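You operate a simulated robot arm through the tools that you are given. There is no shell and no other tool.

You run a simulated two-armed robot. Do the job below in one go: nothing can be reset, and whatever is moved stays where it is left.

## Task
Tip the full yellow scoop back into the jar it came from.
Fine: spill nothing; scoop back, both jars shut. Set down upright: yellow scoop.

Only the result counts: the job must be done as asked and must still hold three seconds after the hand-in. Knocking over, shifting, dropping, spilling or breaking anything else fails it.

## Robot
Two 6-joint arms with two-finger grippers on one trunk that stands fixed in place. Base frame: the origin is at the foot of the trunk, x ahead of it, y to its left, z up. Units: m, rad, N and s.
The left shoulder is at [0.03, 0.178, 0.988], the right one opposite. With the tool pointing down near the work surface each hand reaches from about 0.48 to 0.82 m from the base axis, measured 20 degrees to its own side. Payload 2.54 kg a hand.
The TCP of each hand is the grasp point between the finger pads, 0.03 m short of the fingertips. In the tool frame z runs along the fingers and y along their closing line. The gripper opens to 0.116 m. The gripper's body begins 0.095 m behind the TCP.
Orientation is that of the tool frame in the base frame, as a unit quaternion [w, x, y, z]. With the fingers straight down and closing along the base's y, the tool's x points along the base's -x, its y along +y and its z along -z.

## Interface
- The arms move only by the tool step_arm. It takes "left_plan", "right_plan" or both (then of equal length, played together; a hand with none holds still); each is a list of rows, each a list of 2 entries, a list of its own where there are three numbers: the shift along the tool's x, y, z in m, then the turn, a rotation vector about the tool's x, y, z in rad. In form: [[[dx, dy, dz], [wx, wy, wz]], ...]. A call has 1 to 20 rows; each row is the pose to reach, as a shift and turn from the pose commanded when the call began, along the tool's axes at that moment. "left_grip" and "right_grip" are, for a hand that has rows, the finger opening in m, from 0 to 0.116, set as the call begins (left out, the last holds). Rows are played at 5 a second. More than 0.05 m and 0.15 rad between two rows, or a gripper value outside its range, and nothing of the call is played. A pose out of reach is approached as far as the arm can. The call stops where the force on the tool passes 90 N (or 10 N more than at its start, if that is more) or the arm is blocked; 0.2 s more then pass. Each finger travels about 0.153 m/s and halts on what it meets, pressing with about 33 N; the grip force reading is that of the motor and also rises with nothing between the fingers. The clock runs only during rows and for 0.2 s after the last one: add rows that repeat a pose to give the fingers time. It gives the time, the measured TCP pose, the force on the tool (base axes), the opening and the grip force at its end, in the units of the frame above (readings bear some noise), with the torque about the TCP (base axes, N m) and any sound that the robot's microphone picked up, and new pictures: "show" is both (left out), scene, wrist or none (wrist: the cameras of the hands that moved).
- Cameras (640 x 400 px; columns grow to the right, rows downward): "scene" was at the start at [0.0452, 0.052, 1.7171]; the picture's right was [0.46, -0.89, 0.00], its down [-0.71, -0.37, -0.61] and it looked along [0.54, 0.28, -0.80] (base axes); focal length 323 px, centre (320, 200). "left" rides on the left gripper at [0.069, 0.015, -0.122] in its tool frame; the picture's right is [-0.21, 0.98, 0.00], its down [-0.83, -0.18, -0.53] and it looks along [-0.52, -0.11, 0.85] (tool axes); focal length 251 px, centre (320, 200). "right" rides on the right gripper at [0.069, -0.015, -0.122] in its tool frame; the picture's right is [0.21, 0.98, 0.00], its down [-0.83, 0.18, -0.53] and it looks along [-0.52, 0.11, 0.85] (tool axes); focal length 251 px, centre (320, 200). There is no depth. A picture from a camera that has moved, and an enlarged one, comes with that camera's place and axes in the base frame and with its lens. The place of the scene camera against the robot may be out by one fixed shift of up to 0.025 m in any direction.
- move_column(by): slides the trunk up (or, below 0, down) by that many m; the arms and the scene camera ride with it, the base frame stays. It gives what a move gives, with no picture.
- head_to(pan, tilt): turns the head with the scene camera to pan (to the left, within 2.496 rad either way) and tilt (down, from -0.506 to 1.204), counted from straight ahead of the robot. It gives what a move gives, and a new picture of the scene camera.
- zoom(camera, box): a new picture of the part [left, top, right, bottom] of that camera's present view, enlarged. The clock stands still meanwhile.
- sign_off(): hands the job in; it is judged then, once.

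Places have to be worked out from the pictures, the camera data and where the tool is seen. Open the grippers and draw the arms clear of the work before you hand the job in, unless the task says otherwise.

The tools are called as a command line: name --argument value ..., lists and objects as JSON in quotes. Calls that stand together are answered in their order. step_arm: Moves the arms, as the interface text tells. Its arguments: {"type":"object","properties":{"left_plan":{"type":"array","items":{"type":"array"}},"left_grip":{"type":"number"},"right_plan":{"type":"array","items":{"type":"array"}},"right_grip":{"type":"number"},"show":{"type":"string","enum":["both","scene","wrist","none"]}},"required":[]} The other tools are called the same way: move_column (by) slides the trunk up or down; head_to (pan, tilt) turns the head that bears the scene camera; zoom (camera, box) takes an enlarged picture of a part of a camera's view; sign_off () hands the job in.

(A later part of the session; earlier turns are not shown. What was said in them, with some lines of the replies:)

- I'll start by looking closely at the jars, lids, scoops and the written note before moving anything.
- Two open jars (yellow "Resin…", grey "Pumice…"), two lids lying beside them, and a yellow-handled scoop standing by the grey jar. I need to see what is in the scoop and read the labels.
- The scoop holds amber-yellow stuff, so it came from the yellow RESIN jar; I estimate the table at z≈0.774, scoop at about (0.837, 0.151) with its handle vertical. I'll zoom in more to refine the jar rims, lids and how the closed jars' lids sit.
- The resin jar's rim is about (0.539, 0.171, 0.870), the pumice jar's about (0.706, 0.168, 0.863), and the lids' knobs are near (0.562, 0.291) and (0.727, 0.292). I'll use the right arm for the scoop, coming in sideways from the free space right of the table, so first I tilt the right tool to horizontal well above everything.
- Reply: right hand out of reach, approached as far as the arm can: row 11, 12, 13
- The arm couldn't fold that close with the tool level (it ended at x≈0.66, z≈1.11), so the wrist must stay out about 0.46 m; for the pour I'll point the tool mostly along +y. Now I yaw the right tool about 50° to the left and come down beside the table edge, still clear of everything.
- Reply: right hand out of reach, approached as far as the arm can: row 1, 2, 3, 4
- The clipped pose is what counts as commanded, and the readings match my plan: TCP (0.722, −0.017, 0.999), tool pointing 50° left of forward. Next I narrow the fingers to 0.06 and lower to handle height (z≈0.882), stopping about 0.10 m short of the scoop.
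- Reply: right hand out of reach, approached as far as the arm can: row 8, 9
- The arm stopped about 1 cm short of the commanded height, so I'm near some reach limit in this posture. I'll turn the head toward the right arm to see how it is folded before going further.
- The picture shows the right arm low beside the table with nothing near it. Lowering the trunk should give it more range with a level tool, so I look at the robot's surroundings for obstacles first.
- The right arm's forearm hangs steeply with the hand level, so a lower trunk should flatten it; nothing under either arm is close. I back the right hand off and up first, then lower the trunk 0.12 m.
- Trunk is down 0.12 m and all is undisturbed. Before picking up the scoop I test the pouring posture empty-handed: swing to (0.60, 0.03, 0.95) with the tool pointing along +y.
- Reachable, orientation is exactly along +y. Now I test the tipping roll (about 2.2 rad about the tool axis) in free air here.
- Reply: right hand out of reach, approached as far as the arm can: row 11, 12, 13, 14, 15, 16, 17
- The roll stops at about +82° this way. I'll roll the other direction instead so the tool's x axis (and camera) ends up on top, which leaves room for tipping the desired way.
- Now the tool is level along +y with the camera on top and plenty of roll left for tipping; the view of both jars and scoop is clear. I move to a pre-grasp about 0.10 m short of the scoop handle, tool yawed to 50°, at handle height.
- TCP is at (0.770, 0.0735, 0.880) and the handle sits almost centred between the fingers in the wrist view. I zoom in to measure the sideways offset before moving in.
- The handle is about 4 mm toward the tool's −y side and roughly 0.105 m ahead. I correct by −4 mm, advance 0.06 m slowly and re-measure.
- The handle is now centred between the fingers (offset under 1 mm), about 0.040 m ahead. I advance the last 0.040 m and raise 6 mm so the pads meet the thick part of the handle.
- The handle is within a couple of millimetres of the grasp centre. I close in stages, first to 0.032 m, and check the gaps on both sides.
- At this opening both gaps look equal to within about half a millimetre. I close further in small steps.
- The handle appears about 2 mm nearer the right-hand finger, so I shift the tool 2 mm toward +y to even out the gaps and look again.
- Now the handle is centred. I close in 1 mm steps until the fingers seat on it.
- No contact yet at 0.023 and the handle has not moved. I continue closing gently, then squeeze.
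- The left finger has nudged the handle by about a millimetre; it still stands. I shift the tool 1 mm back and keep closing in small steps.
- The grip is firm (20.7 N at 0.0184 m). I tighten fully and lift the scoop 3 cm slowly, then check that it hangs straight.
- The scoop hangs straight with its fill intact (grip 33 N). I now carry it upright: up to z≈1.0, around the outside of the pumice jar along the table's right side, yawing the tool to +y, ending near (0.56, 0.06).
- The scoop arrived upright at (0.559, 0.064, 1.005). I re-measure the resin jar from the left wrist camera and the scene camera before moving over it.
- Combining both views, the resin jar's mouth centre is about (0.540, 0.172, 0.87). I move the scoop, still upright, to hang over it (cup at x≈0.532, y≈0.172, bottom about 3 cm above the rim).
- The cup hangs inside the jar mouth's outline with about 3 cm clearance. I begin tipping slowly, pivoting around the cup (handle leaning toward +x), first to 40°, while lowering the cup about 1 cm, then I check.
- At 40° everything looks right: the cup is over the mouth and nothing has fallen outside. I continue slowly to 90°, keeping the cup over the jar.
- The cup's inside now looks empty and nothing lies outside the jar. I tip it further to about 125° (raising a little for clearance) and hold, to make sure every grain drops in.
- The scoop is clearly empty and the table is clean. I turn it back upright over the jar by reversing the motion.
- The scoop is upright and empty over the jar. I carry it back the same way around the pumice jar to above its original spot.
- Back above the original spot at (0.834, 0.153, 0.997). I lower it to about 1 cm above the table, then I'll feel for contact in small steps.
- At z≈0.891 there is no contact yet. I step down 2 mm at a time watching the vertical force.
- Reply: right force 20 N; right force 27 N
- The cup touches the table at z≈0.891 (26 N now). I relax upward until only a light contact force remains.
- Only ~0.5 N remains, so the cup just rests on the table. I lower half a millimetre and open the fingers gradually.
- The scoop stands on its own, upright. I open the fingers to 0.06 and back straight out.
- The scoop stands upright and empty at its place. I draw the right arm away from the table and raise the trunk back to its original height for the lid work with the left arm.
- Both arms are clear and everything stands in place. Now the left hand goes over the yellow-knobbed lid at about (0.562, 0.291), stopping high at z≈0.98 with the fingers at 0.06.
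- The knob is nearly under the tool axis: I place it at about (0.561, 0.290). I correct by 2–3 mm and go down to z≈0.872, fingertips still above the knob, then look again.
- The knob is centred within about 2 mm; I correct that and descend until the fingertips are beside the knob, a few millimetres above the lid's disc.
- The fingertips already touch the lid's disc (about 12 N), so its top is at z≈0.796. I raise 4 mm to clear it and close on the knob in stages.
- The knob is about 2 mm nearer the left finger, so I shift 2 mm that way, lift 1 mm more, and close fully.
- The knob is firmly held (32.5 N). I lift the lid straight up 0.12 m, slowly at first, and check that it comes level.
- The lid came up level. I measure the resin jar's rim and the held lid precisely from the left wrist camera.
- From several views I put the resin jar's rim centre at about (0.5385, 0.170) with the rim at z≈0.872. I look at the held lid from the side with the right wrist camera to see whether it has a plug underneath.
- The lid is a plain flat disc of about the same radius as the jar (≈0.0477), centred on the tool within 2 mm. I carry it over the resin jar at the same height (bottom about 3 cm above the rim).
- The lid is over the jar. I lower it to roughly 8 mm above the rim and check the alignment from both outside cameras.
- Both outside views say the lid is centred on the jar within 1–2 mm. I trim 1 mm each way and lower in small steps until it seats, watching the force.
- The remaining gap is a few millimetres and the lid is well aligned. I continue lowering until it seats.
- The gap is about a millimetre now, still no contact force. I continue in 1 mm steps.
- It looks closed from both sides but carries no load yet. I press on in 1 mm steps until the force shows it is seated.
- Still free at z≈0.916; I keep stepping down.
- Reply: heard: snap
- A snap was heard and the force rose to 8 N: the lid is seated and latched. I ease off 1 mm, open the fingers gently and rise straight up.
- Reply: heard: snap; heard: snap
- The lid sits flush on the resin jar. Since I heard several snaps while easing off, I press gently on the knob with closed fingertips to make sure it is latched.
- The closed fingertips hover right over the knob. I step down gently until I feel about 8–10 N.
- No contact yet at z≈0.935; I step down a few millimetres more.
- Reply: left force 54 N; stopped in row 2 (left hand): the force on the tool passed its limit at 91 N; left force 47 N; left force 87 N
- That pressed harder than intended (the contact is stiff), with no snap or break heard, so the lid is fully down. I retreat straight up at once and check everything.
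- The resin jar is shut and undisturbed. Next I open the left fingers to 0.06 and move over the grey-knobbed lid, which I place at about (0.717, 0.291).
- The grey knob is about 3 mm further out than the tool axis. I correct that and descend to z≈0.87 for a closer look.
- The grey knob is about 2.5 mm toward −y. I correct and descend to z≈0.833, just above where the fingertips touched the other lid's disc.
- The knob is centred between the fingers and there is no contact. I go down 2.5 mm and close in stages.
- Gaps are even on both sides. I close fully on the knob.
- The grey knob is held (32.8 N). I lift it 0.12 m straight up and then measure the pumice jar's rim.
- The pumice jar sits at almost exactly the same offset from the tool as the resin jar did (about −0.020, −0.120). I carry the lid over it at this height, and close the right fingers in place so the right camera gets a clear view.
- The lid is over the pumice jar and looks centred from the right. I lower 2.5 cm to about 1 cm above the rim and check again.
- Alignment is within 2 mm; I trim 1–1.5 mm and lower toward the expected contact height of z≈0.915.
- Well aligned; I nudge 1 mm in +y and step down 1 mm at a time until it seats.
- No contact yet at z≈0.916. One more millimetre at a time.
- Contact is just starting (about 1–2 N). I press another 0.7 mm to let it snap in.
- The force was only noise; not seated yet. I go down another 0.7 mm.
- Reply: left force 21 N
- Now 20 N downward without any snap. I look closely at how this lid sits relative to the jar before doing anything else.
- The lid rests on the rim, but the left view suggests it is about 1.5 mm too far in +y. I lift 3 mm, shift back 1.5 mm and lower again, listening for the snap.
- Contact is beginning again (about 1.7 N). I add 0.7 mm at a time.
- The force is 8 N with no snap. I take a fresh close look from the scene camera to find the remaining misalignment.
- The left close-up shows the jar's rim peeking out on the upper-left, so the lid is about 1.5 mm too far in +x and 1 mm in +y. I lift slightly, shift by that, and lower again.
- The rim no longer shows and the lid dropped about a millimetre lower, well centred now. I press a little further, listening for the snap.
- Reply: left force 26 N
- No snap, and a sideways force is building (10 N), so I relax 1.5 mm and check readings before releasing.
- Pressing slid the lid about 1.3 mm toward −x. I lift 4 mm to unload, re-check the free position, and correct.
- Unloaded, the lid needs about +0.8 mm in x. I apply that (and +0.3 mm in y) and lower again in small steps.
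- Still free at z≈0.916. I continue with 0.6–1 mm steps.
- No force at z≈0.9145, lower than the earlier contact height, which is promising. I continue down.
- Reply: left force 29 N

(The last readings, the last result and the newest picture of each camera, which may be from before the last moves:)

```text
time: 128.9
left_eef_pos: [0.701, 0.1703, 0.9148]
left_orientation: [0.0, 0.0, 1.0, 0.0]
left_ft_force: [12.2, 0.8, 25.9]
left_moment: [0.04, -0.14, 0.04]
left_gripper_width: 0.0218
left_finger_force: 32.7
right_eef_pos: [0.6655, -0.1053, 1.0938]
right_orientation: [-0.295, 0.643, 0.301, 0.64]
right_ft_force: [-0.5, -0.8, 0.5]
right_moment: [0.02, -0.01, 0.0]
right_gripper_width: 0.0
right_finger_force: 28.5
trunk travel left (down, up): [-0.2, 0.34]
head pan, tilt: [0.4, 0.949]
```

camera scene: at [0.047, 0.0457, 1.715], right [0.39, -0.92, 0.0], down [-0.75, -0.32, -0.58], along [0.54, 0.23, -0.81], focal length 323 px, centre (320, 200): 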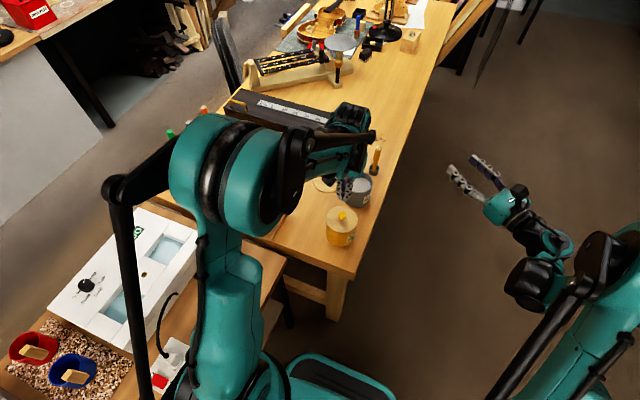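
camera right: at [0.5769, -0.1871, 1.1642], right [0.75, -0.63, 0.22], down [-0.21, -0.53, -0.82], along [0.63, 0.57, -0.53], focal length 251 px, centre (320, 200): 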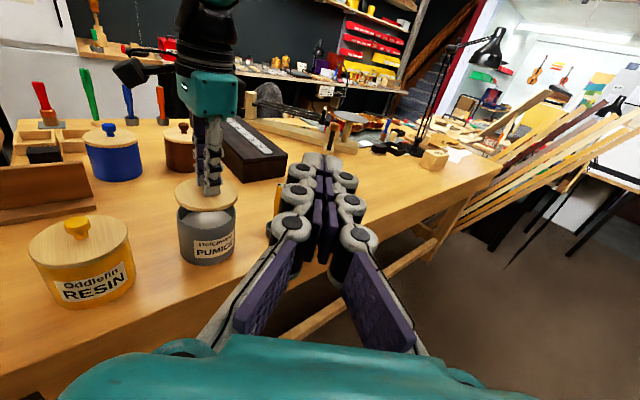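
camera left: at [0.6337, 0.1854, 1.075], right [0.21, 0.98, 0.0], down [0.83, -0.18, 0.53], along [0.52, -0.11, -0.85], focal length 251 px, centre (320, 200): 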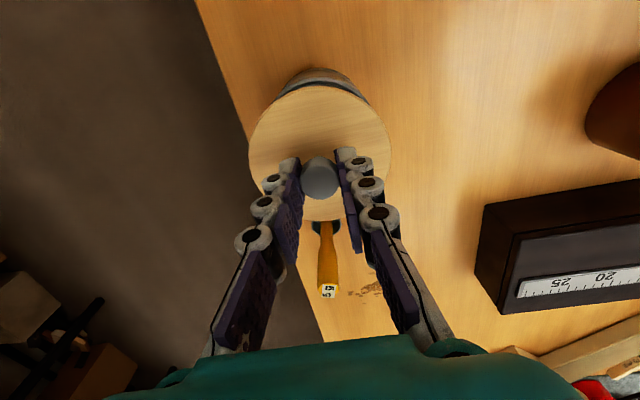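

Contact is firm (26 N) at z≈0.915 without a snap. I relax by 1.4 mm and look again at the alignment from all three cameras.

step_arm --left_plan '[[[0, 0, -0.0007], [0, 0, 0]], [[0, 0, -0.0014], [0, 0, 0]], [[0, 0, -0.0014], [0, 0, 0]]]' --show "none"

zoom --camera "left" --box '[250, 50, 390, 150]'

zoom --camera "right" --box '[170, 190, 250, 240]'

zoom --camera "right" --box '[20, 200, 140, 310]'

```text
time: 129.7
left_eef_pos: [0.7009, 0.1697, 0.9147]
left_orientation: [-0.002, 0.0, 1.0, -0.001]
left_ft_force: [2.1, -0.9, 3.8]
left_moment: [0.0, -0.21, 0.0]
left_gripper_width: 0.0221
left_finger_force: 32.5
right_eef_pos: [0.666, -0.104, 1.0939]
right_orientation: [-0.296, 0.643, 0.302, 0.639]
right_ft_force: [-0.3, 0.1, -0.3]
right_moment: [-0.02, 0.03, 0.03]
right_gripper_width: 0.0
right_finger_force: 28.8
trunk travel left (down, up): [-0.2, 0.34]
head pan, tilt: [0.4, 0.949]
```

```text
4.00 times, centred on (320, 100) of left
camera zoom: at [0.6326, 0.1855, 1.0374], right [0.21, 0.98, 0.0], down [0.83, -0.18, 0.53], along [0.52, -0.12, -0.85], focal length 1006 px, centre (320, 600)
```

zoom: 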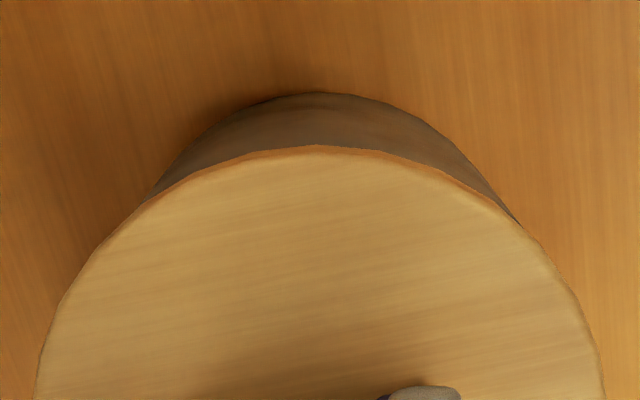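

```text
8.00 times, centred on (210, 215) of right
camera zoom: at [0.5765, -0.1872, 1.1642], right [0.75, -0.63, 0.22], down [-0.21, -0.53, -0.82], along [0.63, 0.57, -0.53], focal length 2012 px, centre (1200, 80)
```

zoom: 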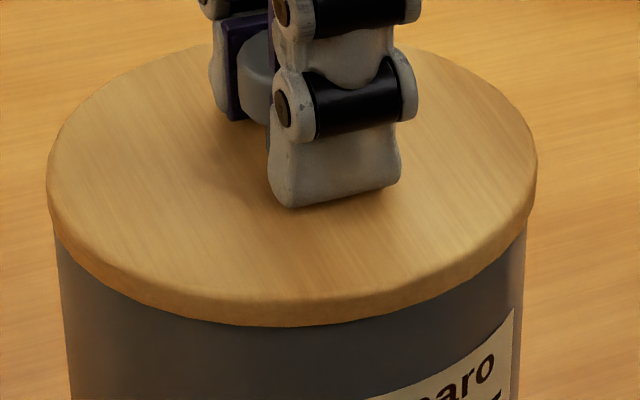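

```text
3.64 times, centred on (80, 255) of right
camera zoom: at [0.5765, -0.1872, 1.1642], right [0.75, -0.63, 0.22], down [-0.21, -0.53, -0.82], along [0.63, 0.57, -0.53], focal length 914 px, centre (1193, 0)
```

zoom: 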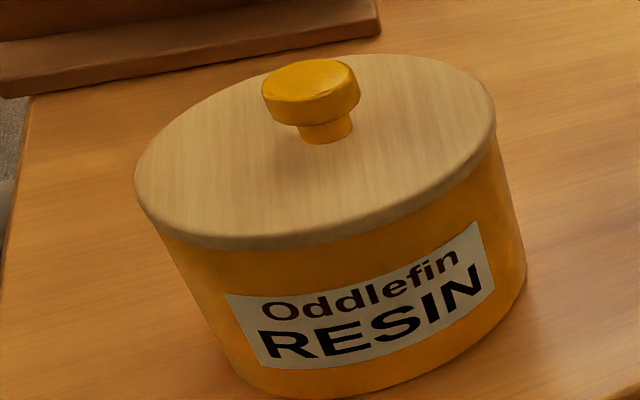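

Alignment is now within a millimetre in every view. I shift 0.6 mm in +y, settle it lightly on the rim again, and then release to let it seat itself, listening.

step_arm --left_plan '[[[0, 0, -0.002], [0, 0, 0]], [[-0.0002, 0.0006, -0.002], [0, 0, 0]], [[-0.0002, 0.0006, -0.0005], [0, 0, 0]], [[-0.0002, 0.0006, 0.0003], [0, 0, 0]], [[-0.0002, 0.0006, 0.0003], [0, 0, 0]]]' --show "none"

```text
time: 130.9
left_eef_pos: [0.7027, 0.1693, 0.9141]
left_orientation: [-0.001, 0.0, 1.0, 0.0]
left_ft_force: [0.1, 0.1, 2.3]
left_moment: [0.02, 0.07, -0.01]
left_gripper_width: 0.0219
left_finger_force: 32.8
right_eef_pos: [0.6669, -0.1063, 1.0945]
right_orientation: [-0.296, 0.643, 0.301, 0.639]
right_ft_force: [0.0, 0.0, 0.4]
right_moment: [0.01, -0.03, -0.01]
right_gripper_width: 0.0002
right_finger_force: 28.4
trunk travel left (down, up): [-0.2, 0.34]
head pan, tilt: [0.4, 0.949]
```

A light 2.3 N contact now. I open the fingers slightly to let the lid settle.

step_arm --left_plan '[[[0, 0, 0], [0, 0, 0]], [[0, 0, 0], [0, 0, 0]]]' --left_grip 0.025 --show "none"

step_arm --left_plan '[[[0, 0, 0], [0, 0, 0]], [[0, 0, 0], [0, 0, 0]]]' --left_grip 0.03 --show "none"

zoom --camera "left" --box '[240, 40, 400, 240]'

zoom --camera "right" --box '[170, 190, 250, 240]'

```text
time: 131.5
left_eef_pos: [0.7022, 0.1697, 0.9136]
left_orientation: [-0.001, 0.0, 1.0, 0.0]
left_ft_force: [-0.4, 0.2, 0.4]
left_moment: [0.01, 0.01, -0.03]
left_gripper_width: 0.0251
left_finger_force: 0.0
right_eef_pos: [0.6655, -0.1041, 1.0933]
right_orientation: [-0.296, 0.643, 0.301, 0.639]
right_ft_force: [-0.3, 0.3, -0.5]
right_moment: [0.0, -0.06, 0.02]
right_gripper_width: 0.0
right_finger_force: 28.7
trunk travel left (down, up): [-0.2, 0.34]
head pan, tilt: [0.4, 0.949]
heard: snap
```

```text
time: 132.1
left_eef_pos: [0.7021, 0.1688, 0.9142]
left_orientation: [0.0, 0.001, 1.0, 0.0]
left_ft_force: [0.1, 0.2, -0.1]
left_moment: [-0.01, 0.0, -0.02]
left_gripper_width: 0.0302
left_finger_force: 0.0
right_eef_pos: [0.6665, -0.1046, 1.093]
right_orientation: [-0.296, 0.643, 0.301, 0.639]
right_ft_force: [-0.3, 1.0, -0.2]
right_moment: [0.02, 0.03, 0.02]
right_gripper_width: 0.0002
right_finger_force: 28.5
trunk travel left (down, up): [-0.2, 0.34]
head pan, tilt: [0.4, 0.949]
```

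```text
2.00 times, centred on (320, 140) of left
camera zoom: at [0.6335, 0.186, 1.0372], right [0.21, 0.98, 0.0], down [0.83, -0.18, 0.53], along [0.52, -0.11, -0.85], focal length 503 px, centre (320, 320)
```

zoom: 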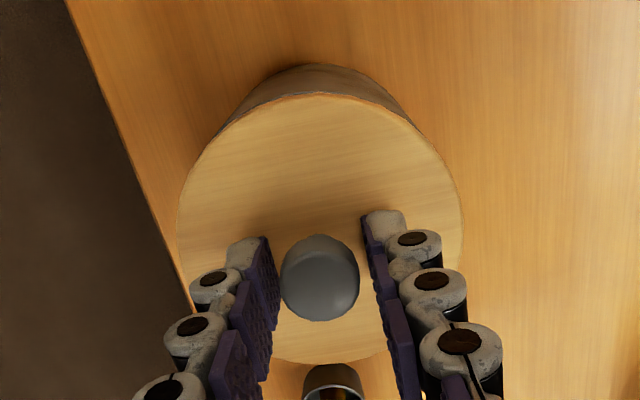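

```text
8.00 times, centred on (210, 215) of right
camera zoom: at [0.5768, -0.1872, 1.1642], right [0.75, -0.63, 0.22], down [-0.21, -0.53, -0.82], along [0.63, 0.57, -0.53], focal length 2012 px, centre (1200, 80)
```

zoom: 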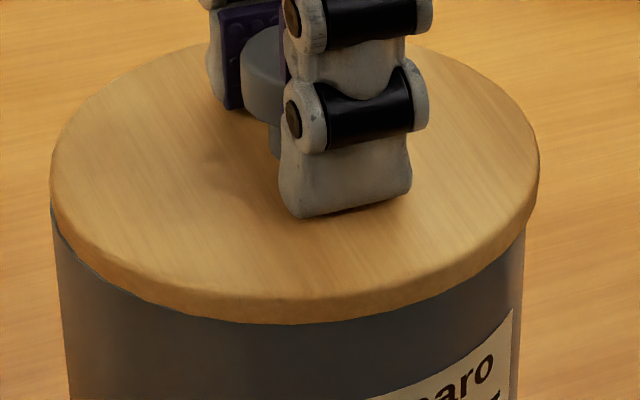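

A snap was heard as the lid settled: the pumice jar is shut too. I open wider and rise straight up.

step_arm --left_plan '[[[0, 0, 0], [0, 0, 0]], [[0, 0, 0], [0, 0, 0]], [[0, 0, -0.008], [0, 0, 0]], [[0, 0, -0.025], [0, 0, 0]], [[0, 0, -0.05], [0, 0, 0]], [[0, 0, -0.085], [0, 0, 0]], [[0, 0, -0.12], [0, 0, 0]], [[0, 0, -0.15], [0, 0, 0]]]' --left_grip 0.052 --show "both"

zoom --camera "right" --box '[20, 150, 280, 320]'

zoom --camera "left" --box '[230, 20, 410, 240]'

```text
time: 133.9
left_eef_pos: [0.701, 0.1704, 1.0662]
left_orientation: [-0.001, 0.0, 1.0, 0.0]
left_ft_force: [0.3, -0.4, 0.4]
left_moment: [0.0, 0.01, -0.04]
left_gripper_width: 0.0521
left_finger_force: 0.1
right_eef_pos: [0.6663, -0.1044, 1.0947]
right_orientation: [-0.297, 0.643, 0.302, 0.639]
right_ft_force: [0.3, 0.6, 0.4]
right_moment: [0.01, 0.01, 0.0]
right_gripper_width: 0.0
right_finger_force: 28.7
trunk travel left (down, up): [-0.2, 0.34]
head pan, tilt: [0.4, 0.949]
camera scene: at [0.0463, 0.0456, 1.715], right [0.39, -0.92, 0.0], down [-0.75, -0.32, -0.58], along [0.54, 0.23, -0.81], focal length 323 px, centre (320, 200)
camera left: at [0.6331, 0.1872, 1.1892], right [0.21, 0.98, 0.0], down [0.83, -0.18, 0.53], along [0.52, -0.11, -0.85], focal length 251 px, centre (320, 200)
```

scene: 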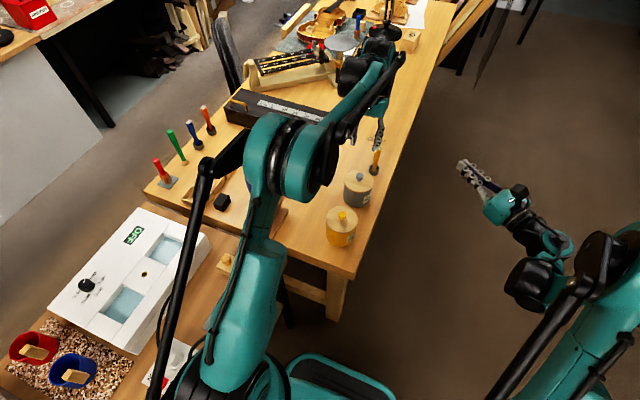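
left: 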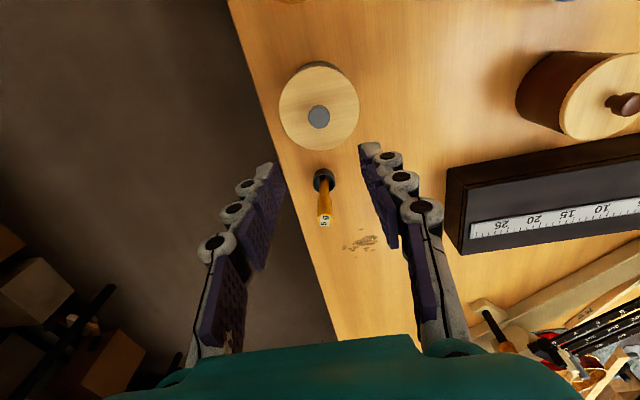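

```text
2.35 times, centred on (150, 235) of right
camera zoom: at [0.5766, -0.1872, 1.1643], right [0.75, -0.63, 0.22], down [-0.21, -0.53, -0.82], along [0.63, 0.57, -0.53], focal length 592 px, centre (720, 118)
```

zoom: 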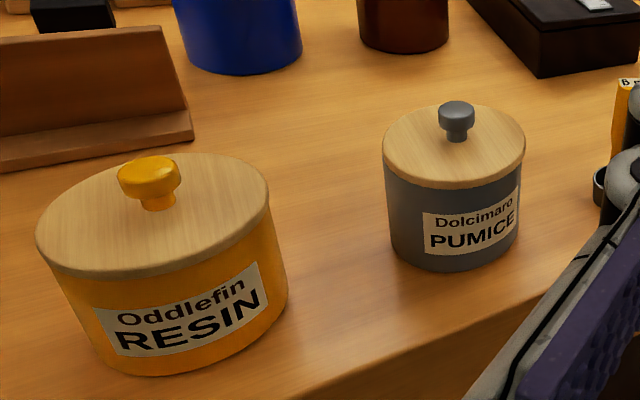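

```text
1.82 times, centred on (320, 130) of left
camera zoom: at [0.6331, 0.1872, 1.1892], right [0.21, 0.98, 0.0], down [0.83, -0.18, 0.53], along [0.52, -0.11, -0.85], focal length 457 px, centre (320, 327)
```

zoom: 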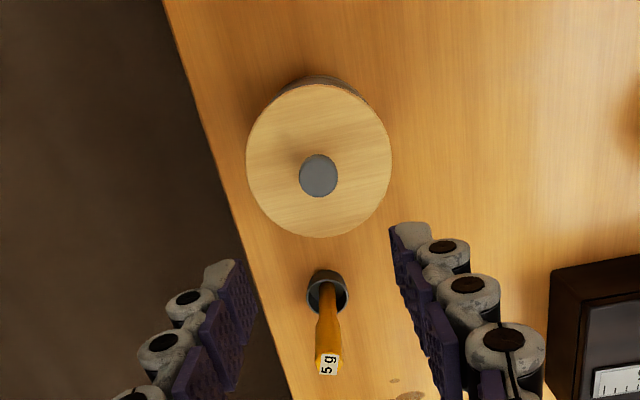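

Both jars are shut and the scoop stands upright. Before finishing I check the row of standing tools and the scoop's surroundings for any marked home place for the scoop.

zoom --camera "scene" --box '[140, 90, 280, 220]'

zoom --camera "scene" --box '[310, 120, 410, 250]'

zoom --camera "right" --box '[0, 60, 220, 220]'

```text
3.08 times, centred on (210, 155) of scene
camera zoom: at [0.0463, 0.0456, 1.715], right [0.39, -0.92, 0.0], down [-0.75, -0.32, -0.58], along [0.54, 0.23, -0.81], focal length 994 px, centre (658, 338)
```

zoom: 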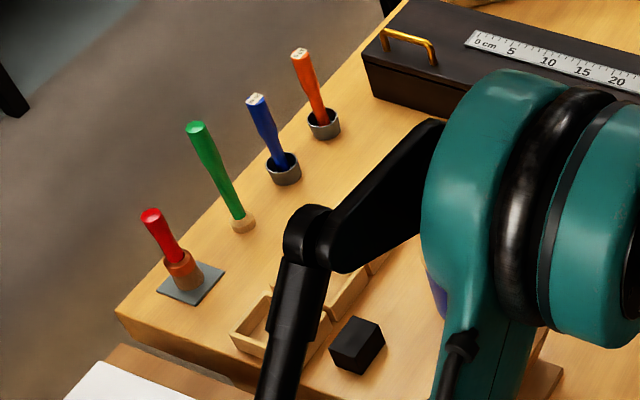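

```text
3.08 times, centred on (360, 185) of scene
camera zoom: at [0.0463, 0.0456, 1.715], right [0.39, -0.92, 0.0], down [-0.75, -0.32, -0.58], along [0.54, 0.23, -0.81], focal length 994 px, centre (197, 246)
```

zoom: 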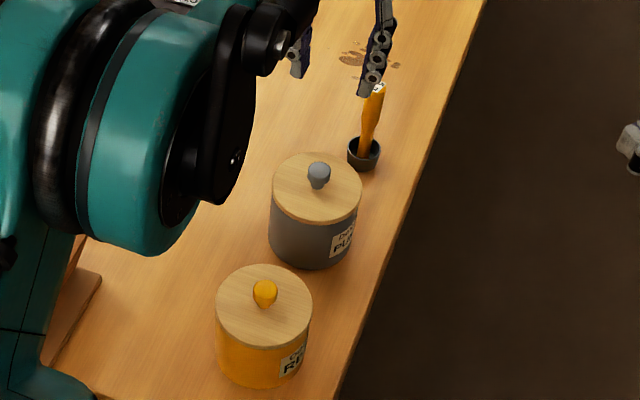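

```text
2.50 times, centred on (110, 140) of right
camera zoom: at [0.5766, -0.1872, 1.1643], right [0.75, -0.63, 0.22], down [-0.21, -0.53, -0.82], along [0.63, 0.57, -0.53], focal length 629 px, centre (845, 350)
```

zoom: 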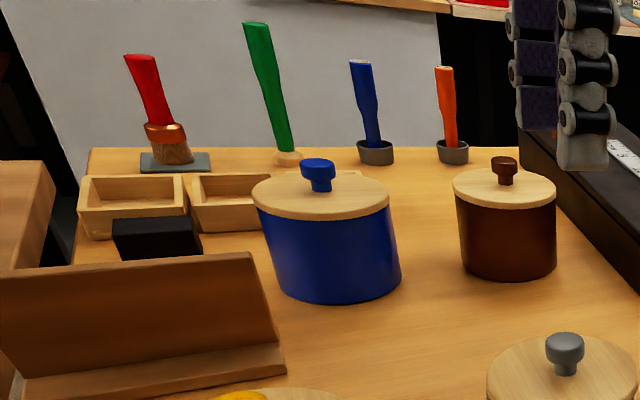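

There's no marked place other than where the scoop stood, and it is back there. I open both grippers and draw both arms clear: left back to its starting pose, right a little further away.

step_arm --left_plan '[[[0.006, 0.005, -0.02], [0, 0, 0]], [[0.02, 0.016, -0.04], [0, 0, 0]], [[0.039, 0.031, -0.06], [0, 0, 0]], [[0.059, 0.047, -0.075], [0, 0, 0]], [[0.079, 0.062, -0.084], [0, 0, 0]], [[0.099, 0.078, -0.086], [0, 0, 0]], [[0.119, 0.094, -0.086], [0, 0, 0]], [[0.139, 0.11, -0.086], [0, 0, 0]], [[0.159, 0.125, -0.086], [0, 0, 0]], [[0.179, 0.141, -0.086], [0, 0, 0]], [[0.199, 0.157, -0.086], [0, 0, 0]], [[0.219, 0.173, -0.086], [0, 0, 0]], [[0.239, 0.189, -0.086], [0, 0, 0]], [[0.257, 0.203, -0.086], [0, 0, 0]]]' --right_plan '[[[0, 0, 0], [0, 0, 0]], [[0, 0, -0.005], [0, 0, 0]], [[0, 0, -0.01], [0, 0, 0]], [[0, 0, -0.015], [0, 0, 0]], [[0, 0, -0.02], [0, 0, 0]], [[0, 0, -0.02], [0, 0, 0]], [[0, 0, -0.02], [0, 0, 0]], [[0, 0, -0.02], [0, 0, 0]], [[0, 0, -0.02], [0, 0, 0]], [[0, 0, -0.02], [0, 0, 0]], [[0, 0, -0.02], [0, 0, 0]], [[0, 0, -0.02], [0, 0, 0]], [[0, 0, -0.02], [0, 0, 0]], [[0, 0, -0.02], [0, 0, 0]]]' --left_grip 0.116 --right_grip 0.1 --show "both"

zoom --camera "scene" --box '[270, 120, 420, 260]'

zoom --camera "left" --box '[170, 100, 360, 320]'

```text
time: 136.9
left_eef_pos: [0.4443, 0.3741, 1.1488]
left_orientation: [-0.001, 0.0, 1.0, -0.001]
left_ft_force: [0.3, -0.1, 1.2]
left_moment: [0.04, -0.01, 0.01]
left_gripper_width: 0.116
left_finger_force: 0.1
right_eef_pos: [0.6537, -0.1204, 1.0939]
right_orientation: [-0.297, 0.642, 0.301, 0.639]
right_ft_force: [-0.5, -0.3, 1.2]
right_moment: [-0.02, -0.01, 0.02]
right_gripper_width: 0.1
right_finger_force: 0.1
trunk travel left (down, up): [-0.2, 0.34]
head pan, tilt: [0.4, 0.949]
camera scene: at [0.0457, 0.046, 1.715], right [0.39, -0.92, 0.0], down [-0.75, -0.32, -0.58], along [0.54, 0.23, -0.81], focal length 323 px, centre (320, 200)
camera right: at [0.5631, -0.2025, 1.1645], right [0.75, -0.63, 0.22], down [-0.21, -0.53, -0.82], along [0.63, 0.57, -0.53], focal length 251 px, centre (320, 200)
camera left: at [0.3762, 0.3902, 1.273], right [0.21, 0.98, 0.0], down [0.83, -0.18, 0.53], along [0.52, -0.12, -0.85], focal length 251 px, centre (320, 200)
```

scene: 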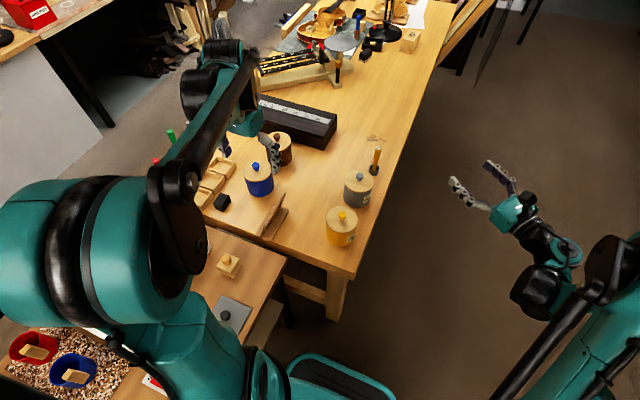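
right: 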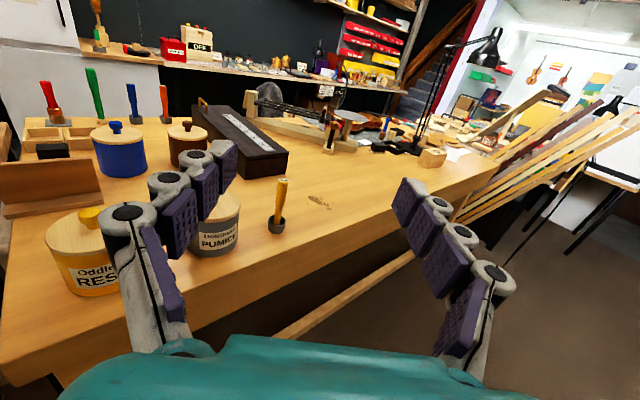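
left: 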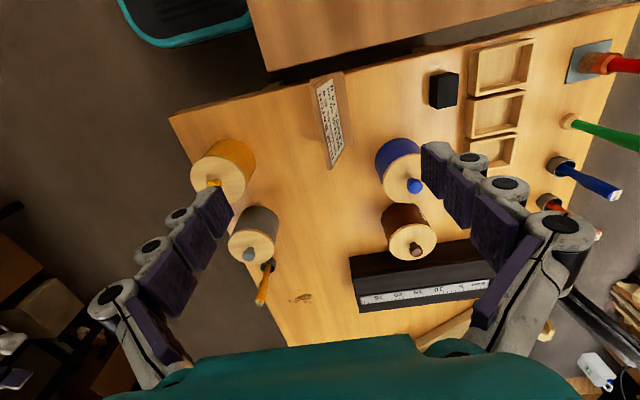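

```text
2.86 times, centred on (345, 190) of scene
camera zoom: at [0.0457, 0.046, 1.715], right [0.39, -0.92, 0.0], down [-0.75, -0.32, -0.58], along [0.54, 0.23, -0.81], focal length 923 px, centre (249, 229)
```

zoom: 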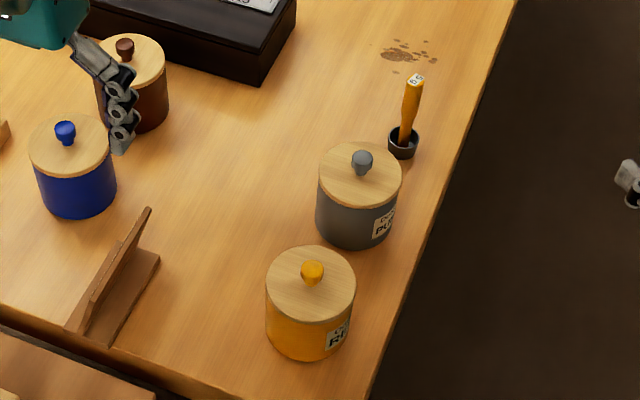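

```text
1.82 times, centred on (265, 210) of left
camera zoom: at [0.3762, 0.3902, 1.273], right [0.21, 0.98, 0.0], down [0.83, -0.18, 0.53], along [0.52, -0.12, -0.85], focal length 457 px, centre (420, 182)
```

zoom: 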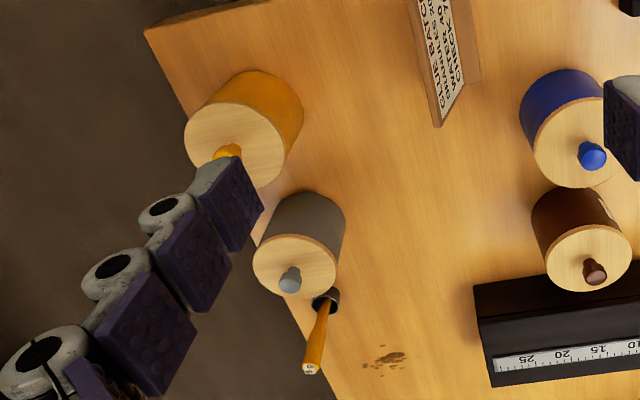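

Now the left camera is back at its starting pose, so I compare the scoop and jars with the very first pictures using the same crop.

zoom --camera "left" --box '[240, 240, 320, 310]'

zoom --camera "left" --box '[220, 190, 300, 280]'

zoom --camera "left" --box '[180, 125, 270, 215]'

```text
5.71 times, centred on (280, 275) of left
camera zoom: at [0.3762, 0.3902, 1.273], right [0.21, 0.98, 0.0], down [0.83, -0.18, 0.53], along [0.52, -0.12, -0.85], focal length 1437 px, centre (549, -229)
```

zoom: 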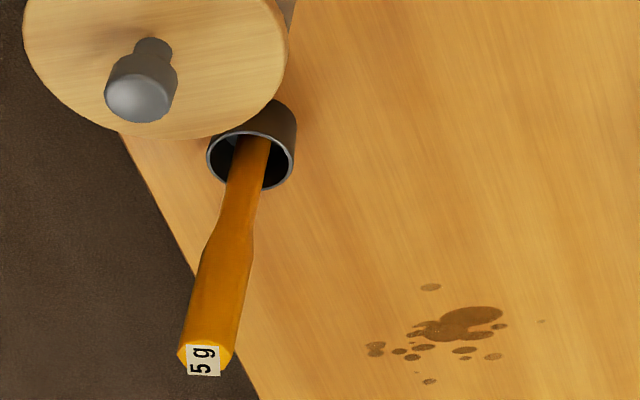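

```text
4.44 times, centred on (260, 235) of left
camera zoom: at [0.3762, 0.3902, 1.273], right [0.21, 0.98, 0.0], down [0.83, -0.18, 0.53], along [0.52, -0.12, -0.85], focal length 1118 px, centre (587, 44)
```

zoom: 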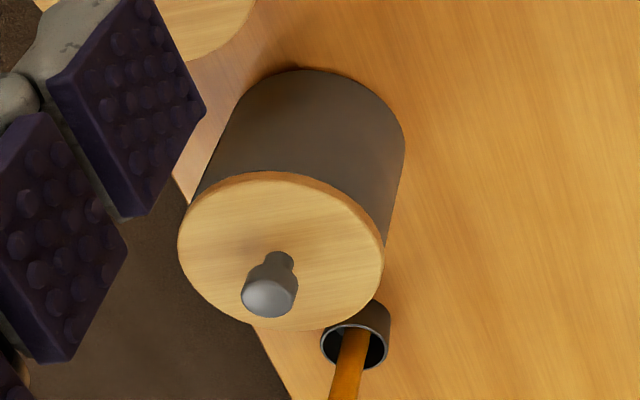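

```text
4.44 times, centred on (225, 170) of left
camera zoom: at [0.3762, 0.3902, 1.273], right [0.21, 0.98, 0.0], down [0.83, -0.18, 0.53], along [0.52, -0.12, -0.85], focal length 1118 px, centre (742, 333)
```

zoom: 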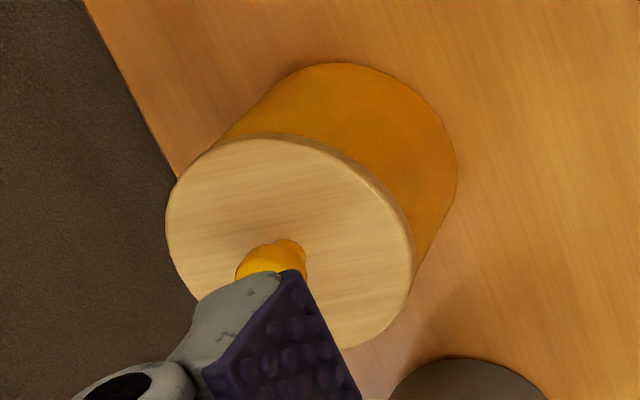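

The scoop stands within about 2 mm of its first place, upright and empty. Both jars are unmoved with their lids seated, nothing is spilled, and both arms are clear with open grippers, so I hand the job in.

sign_off

```text
The job is handed in.
```

I tipped the yellow scoop out into the yellow RESIN jar, since its contents matched that jar. I have handed the job in; no verdict has come back yet.

- **Scoop:** it is empty and standing upright, about 2 mm from where it first stood.
- **Jars:** both are shut, each with its matching-colour lid. I heard a snap as each lid went down.
- **Spills:** I saw nothing spilled in the last pictures, and the jars look unmoved.
- **Extra force on the resin lid:** while checking that it was down, I pressed on its knob harder than I meant to, about 90 N at the peak. No break was heard, and the lid and jar looked intact afterwards.
- **Arms:** both are drawn clear of the table with the grippers open.
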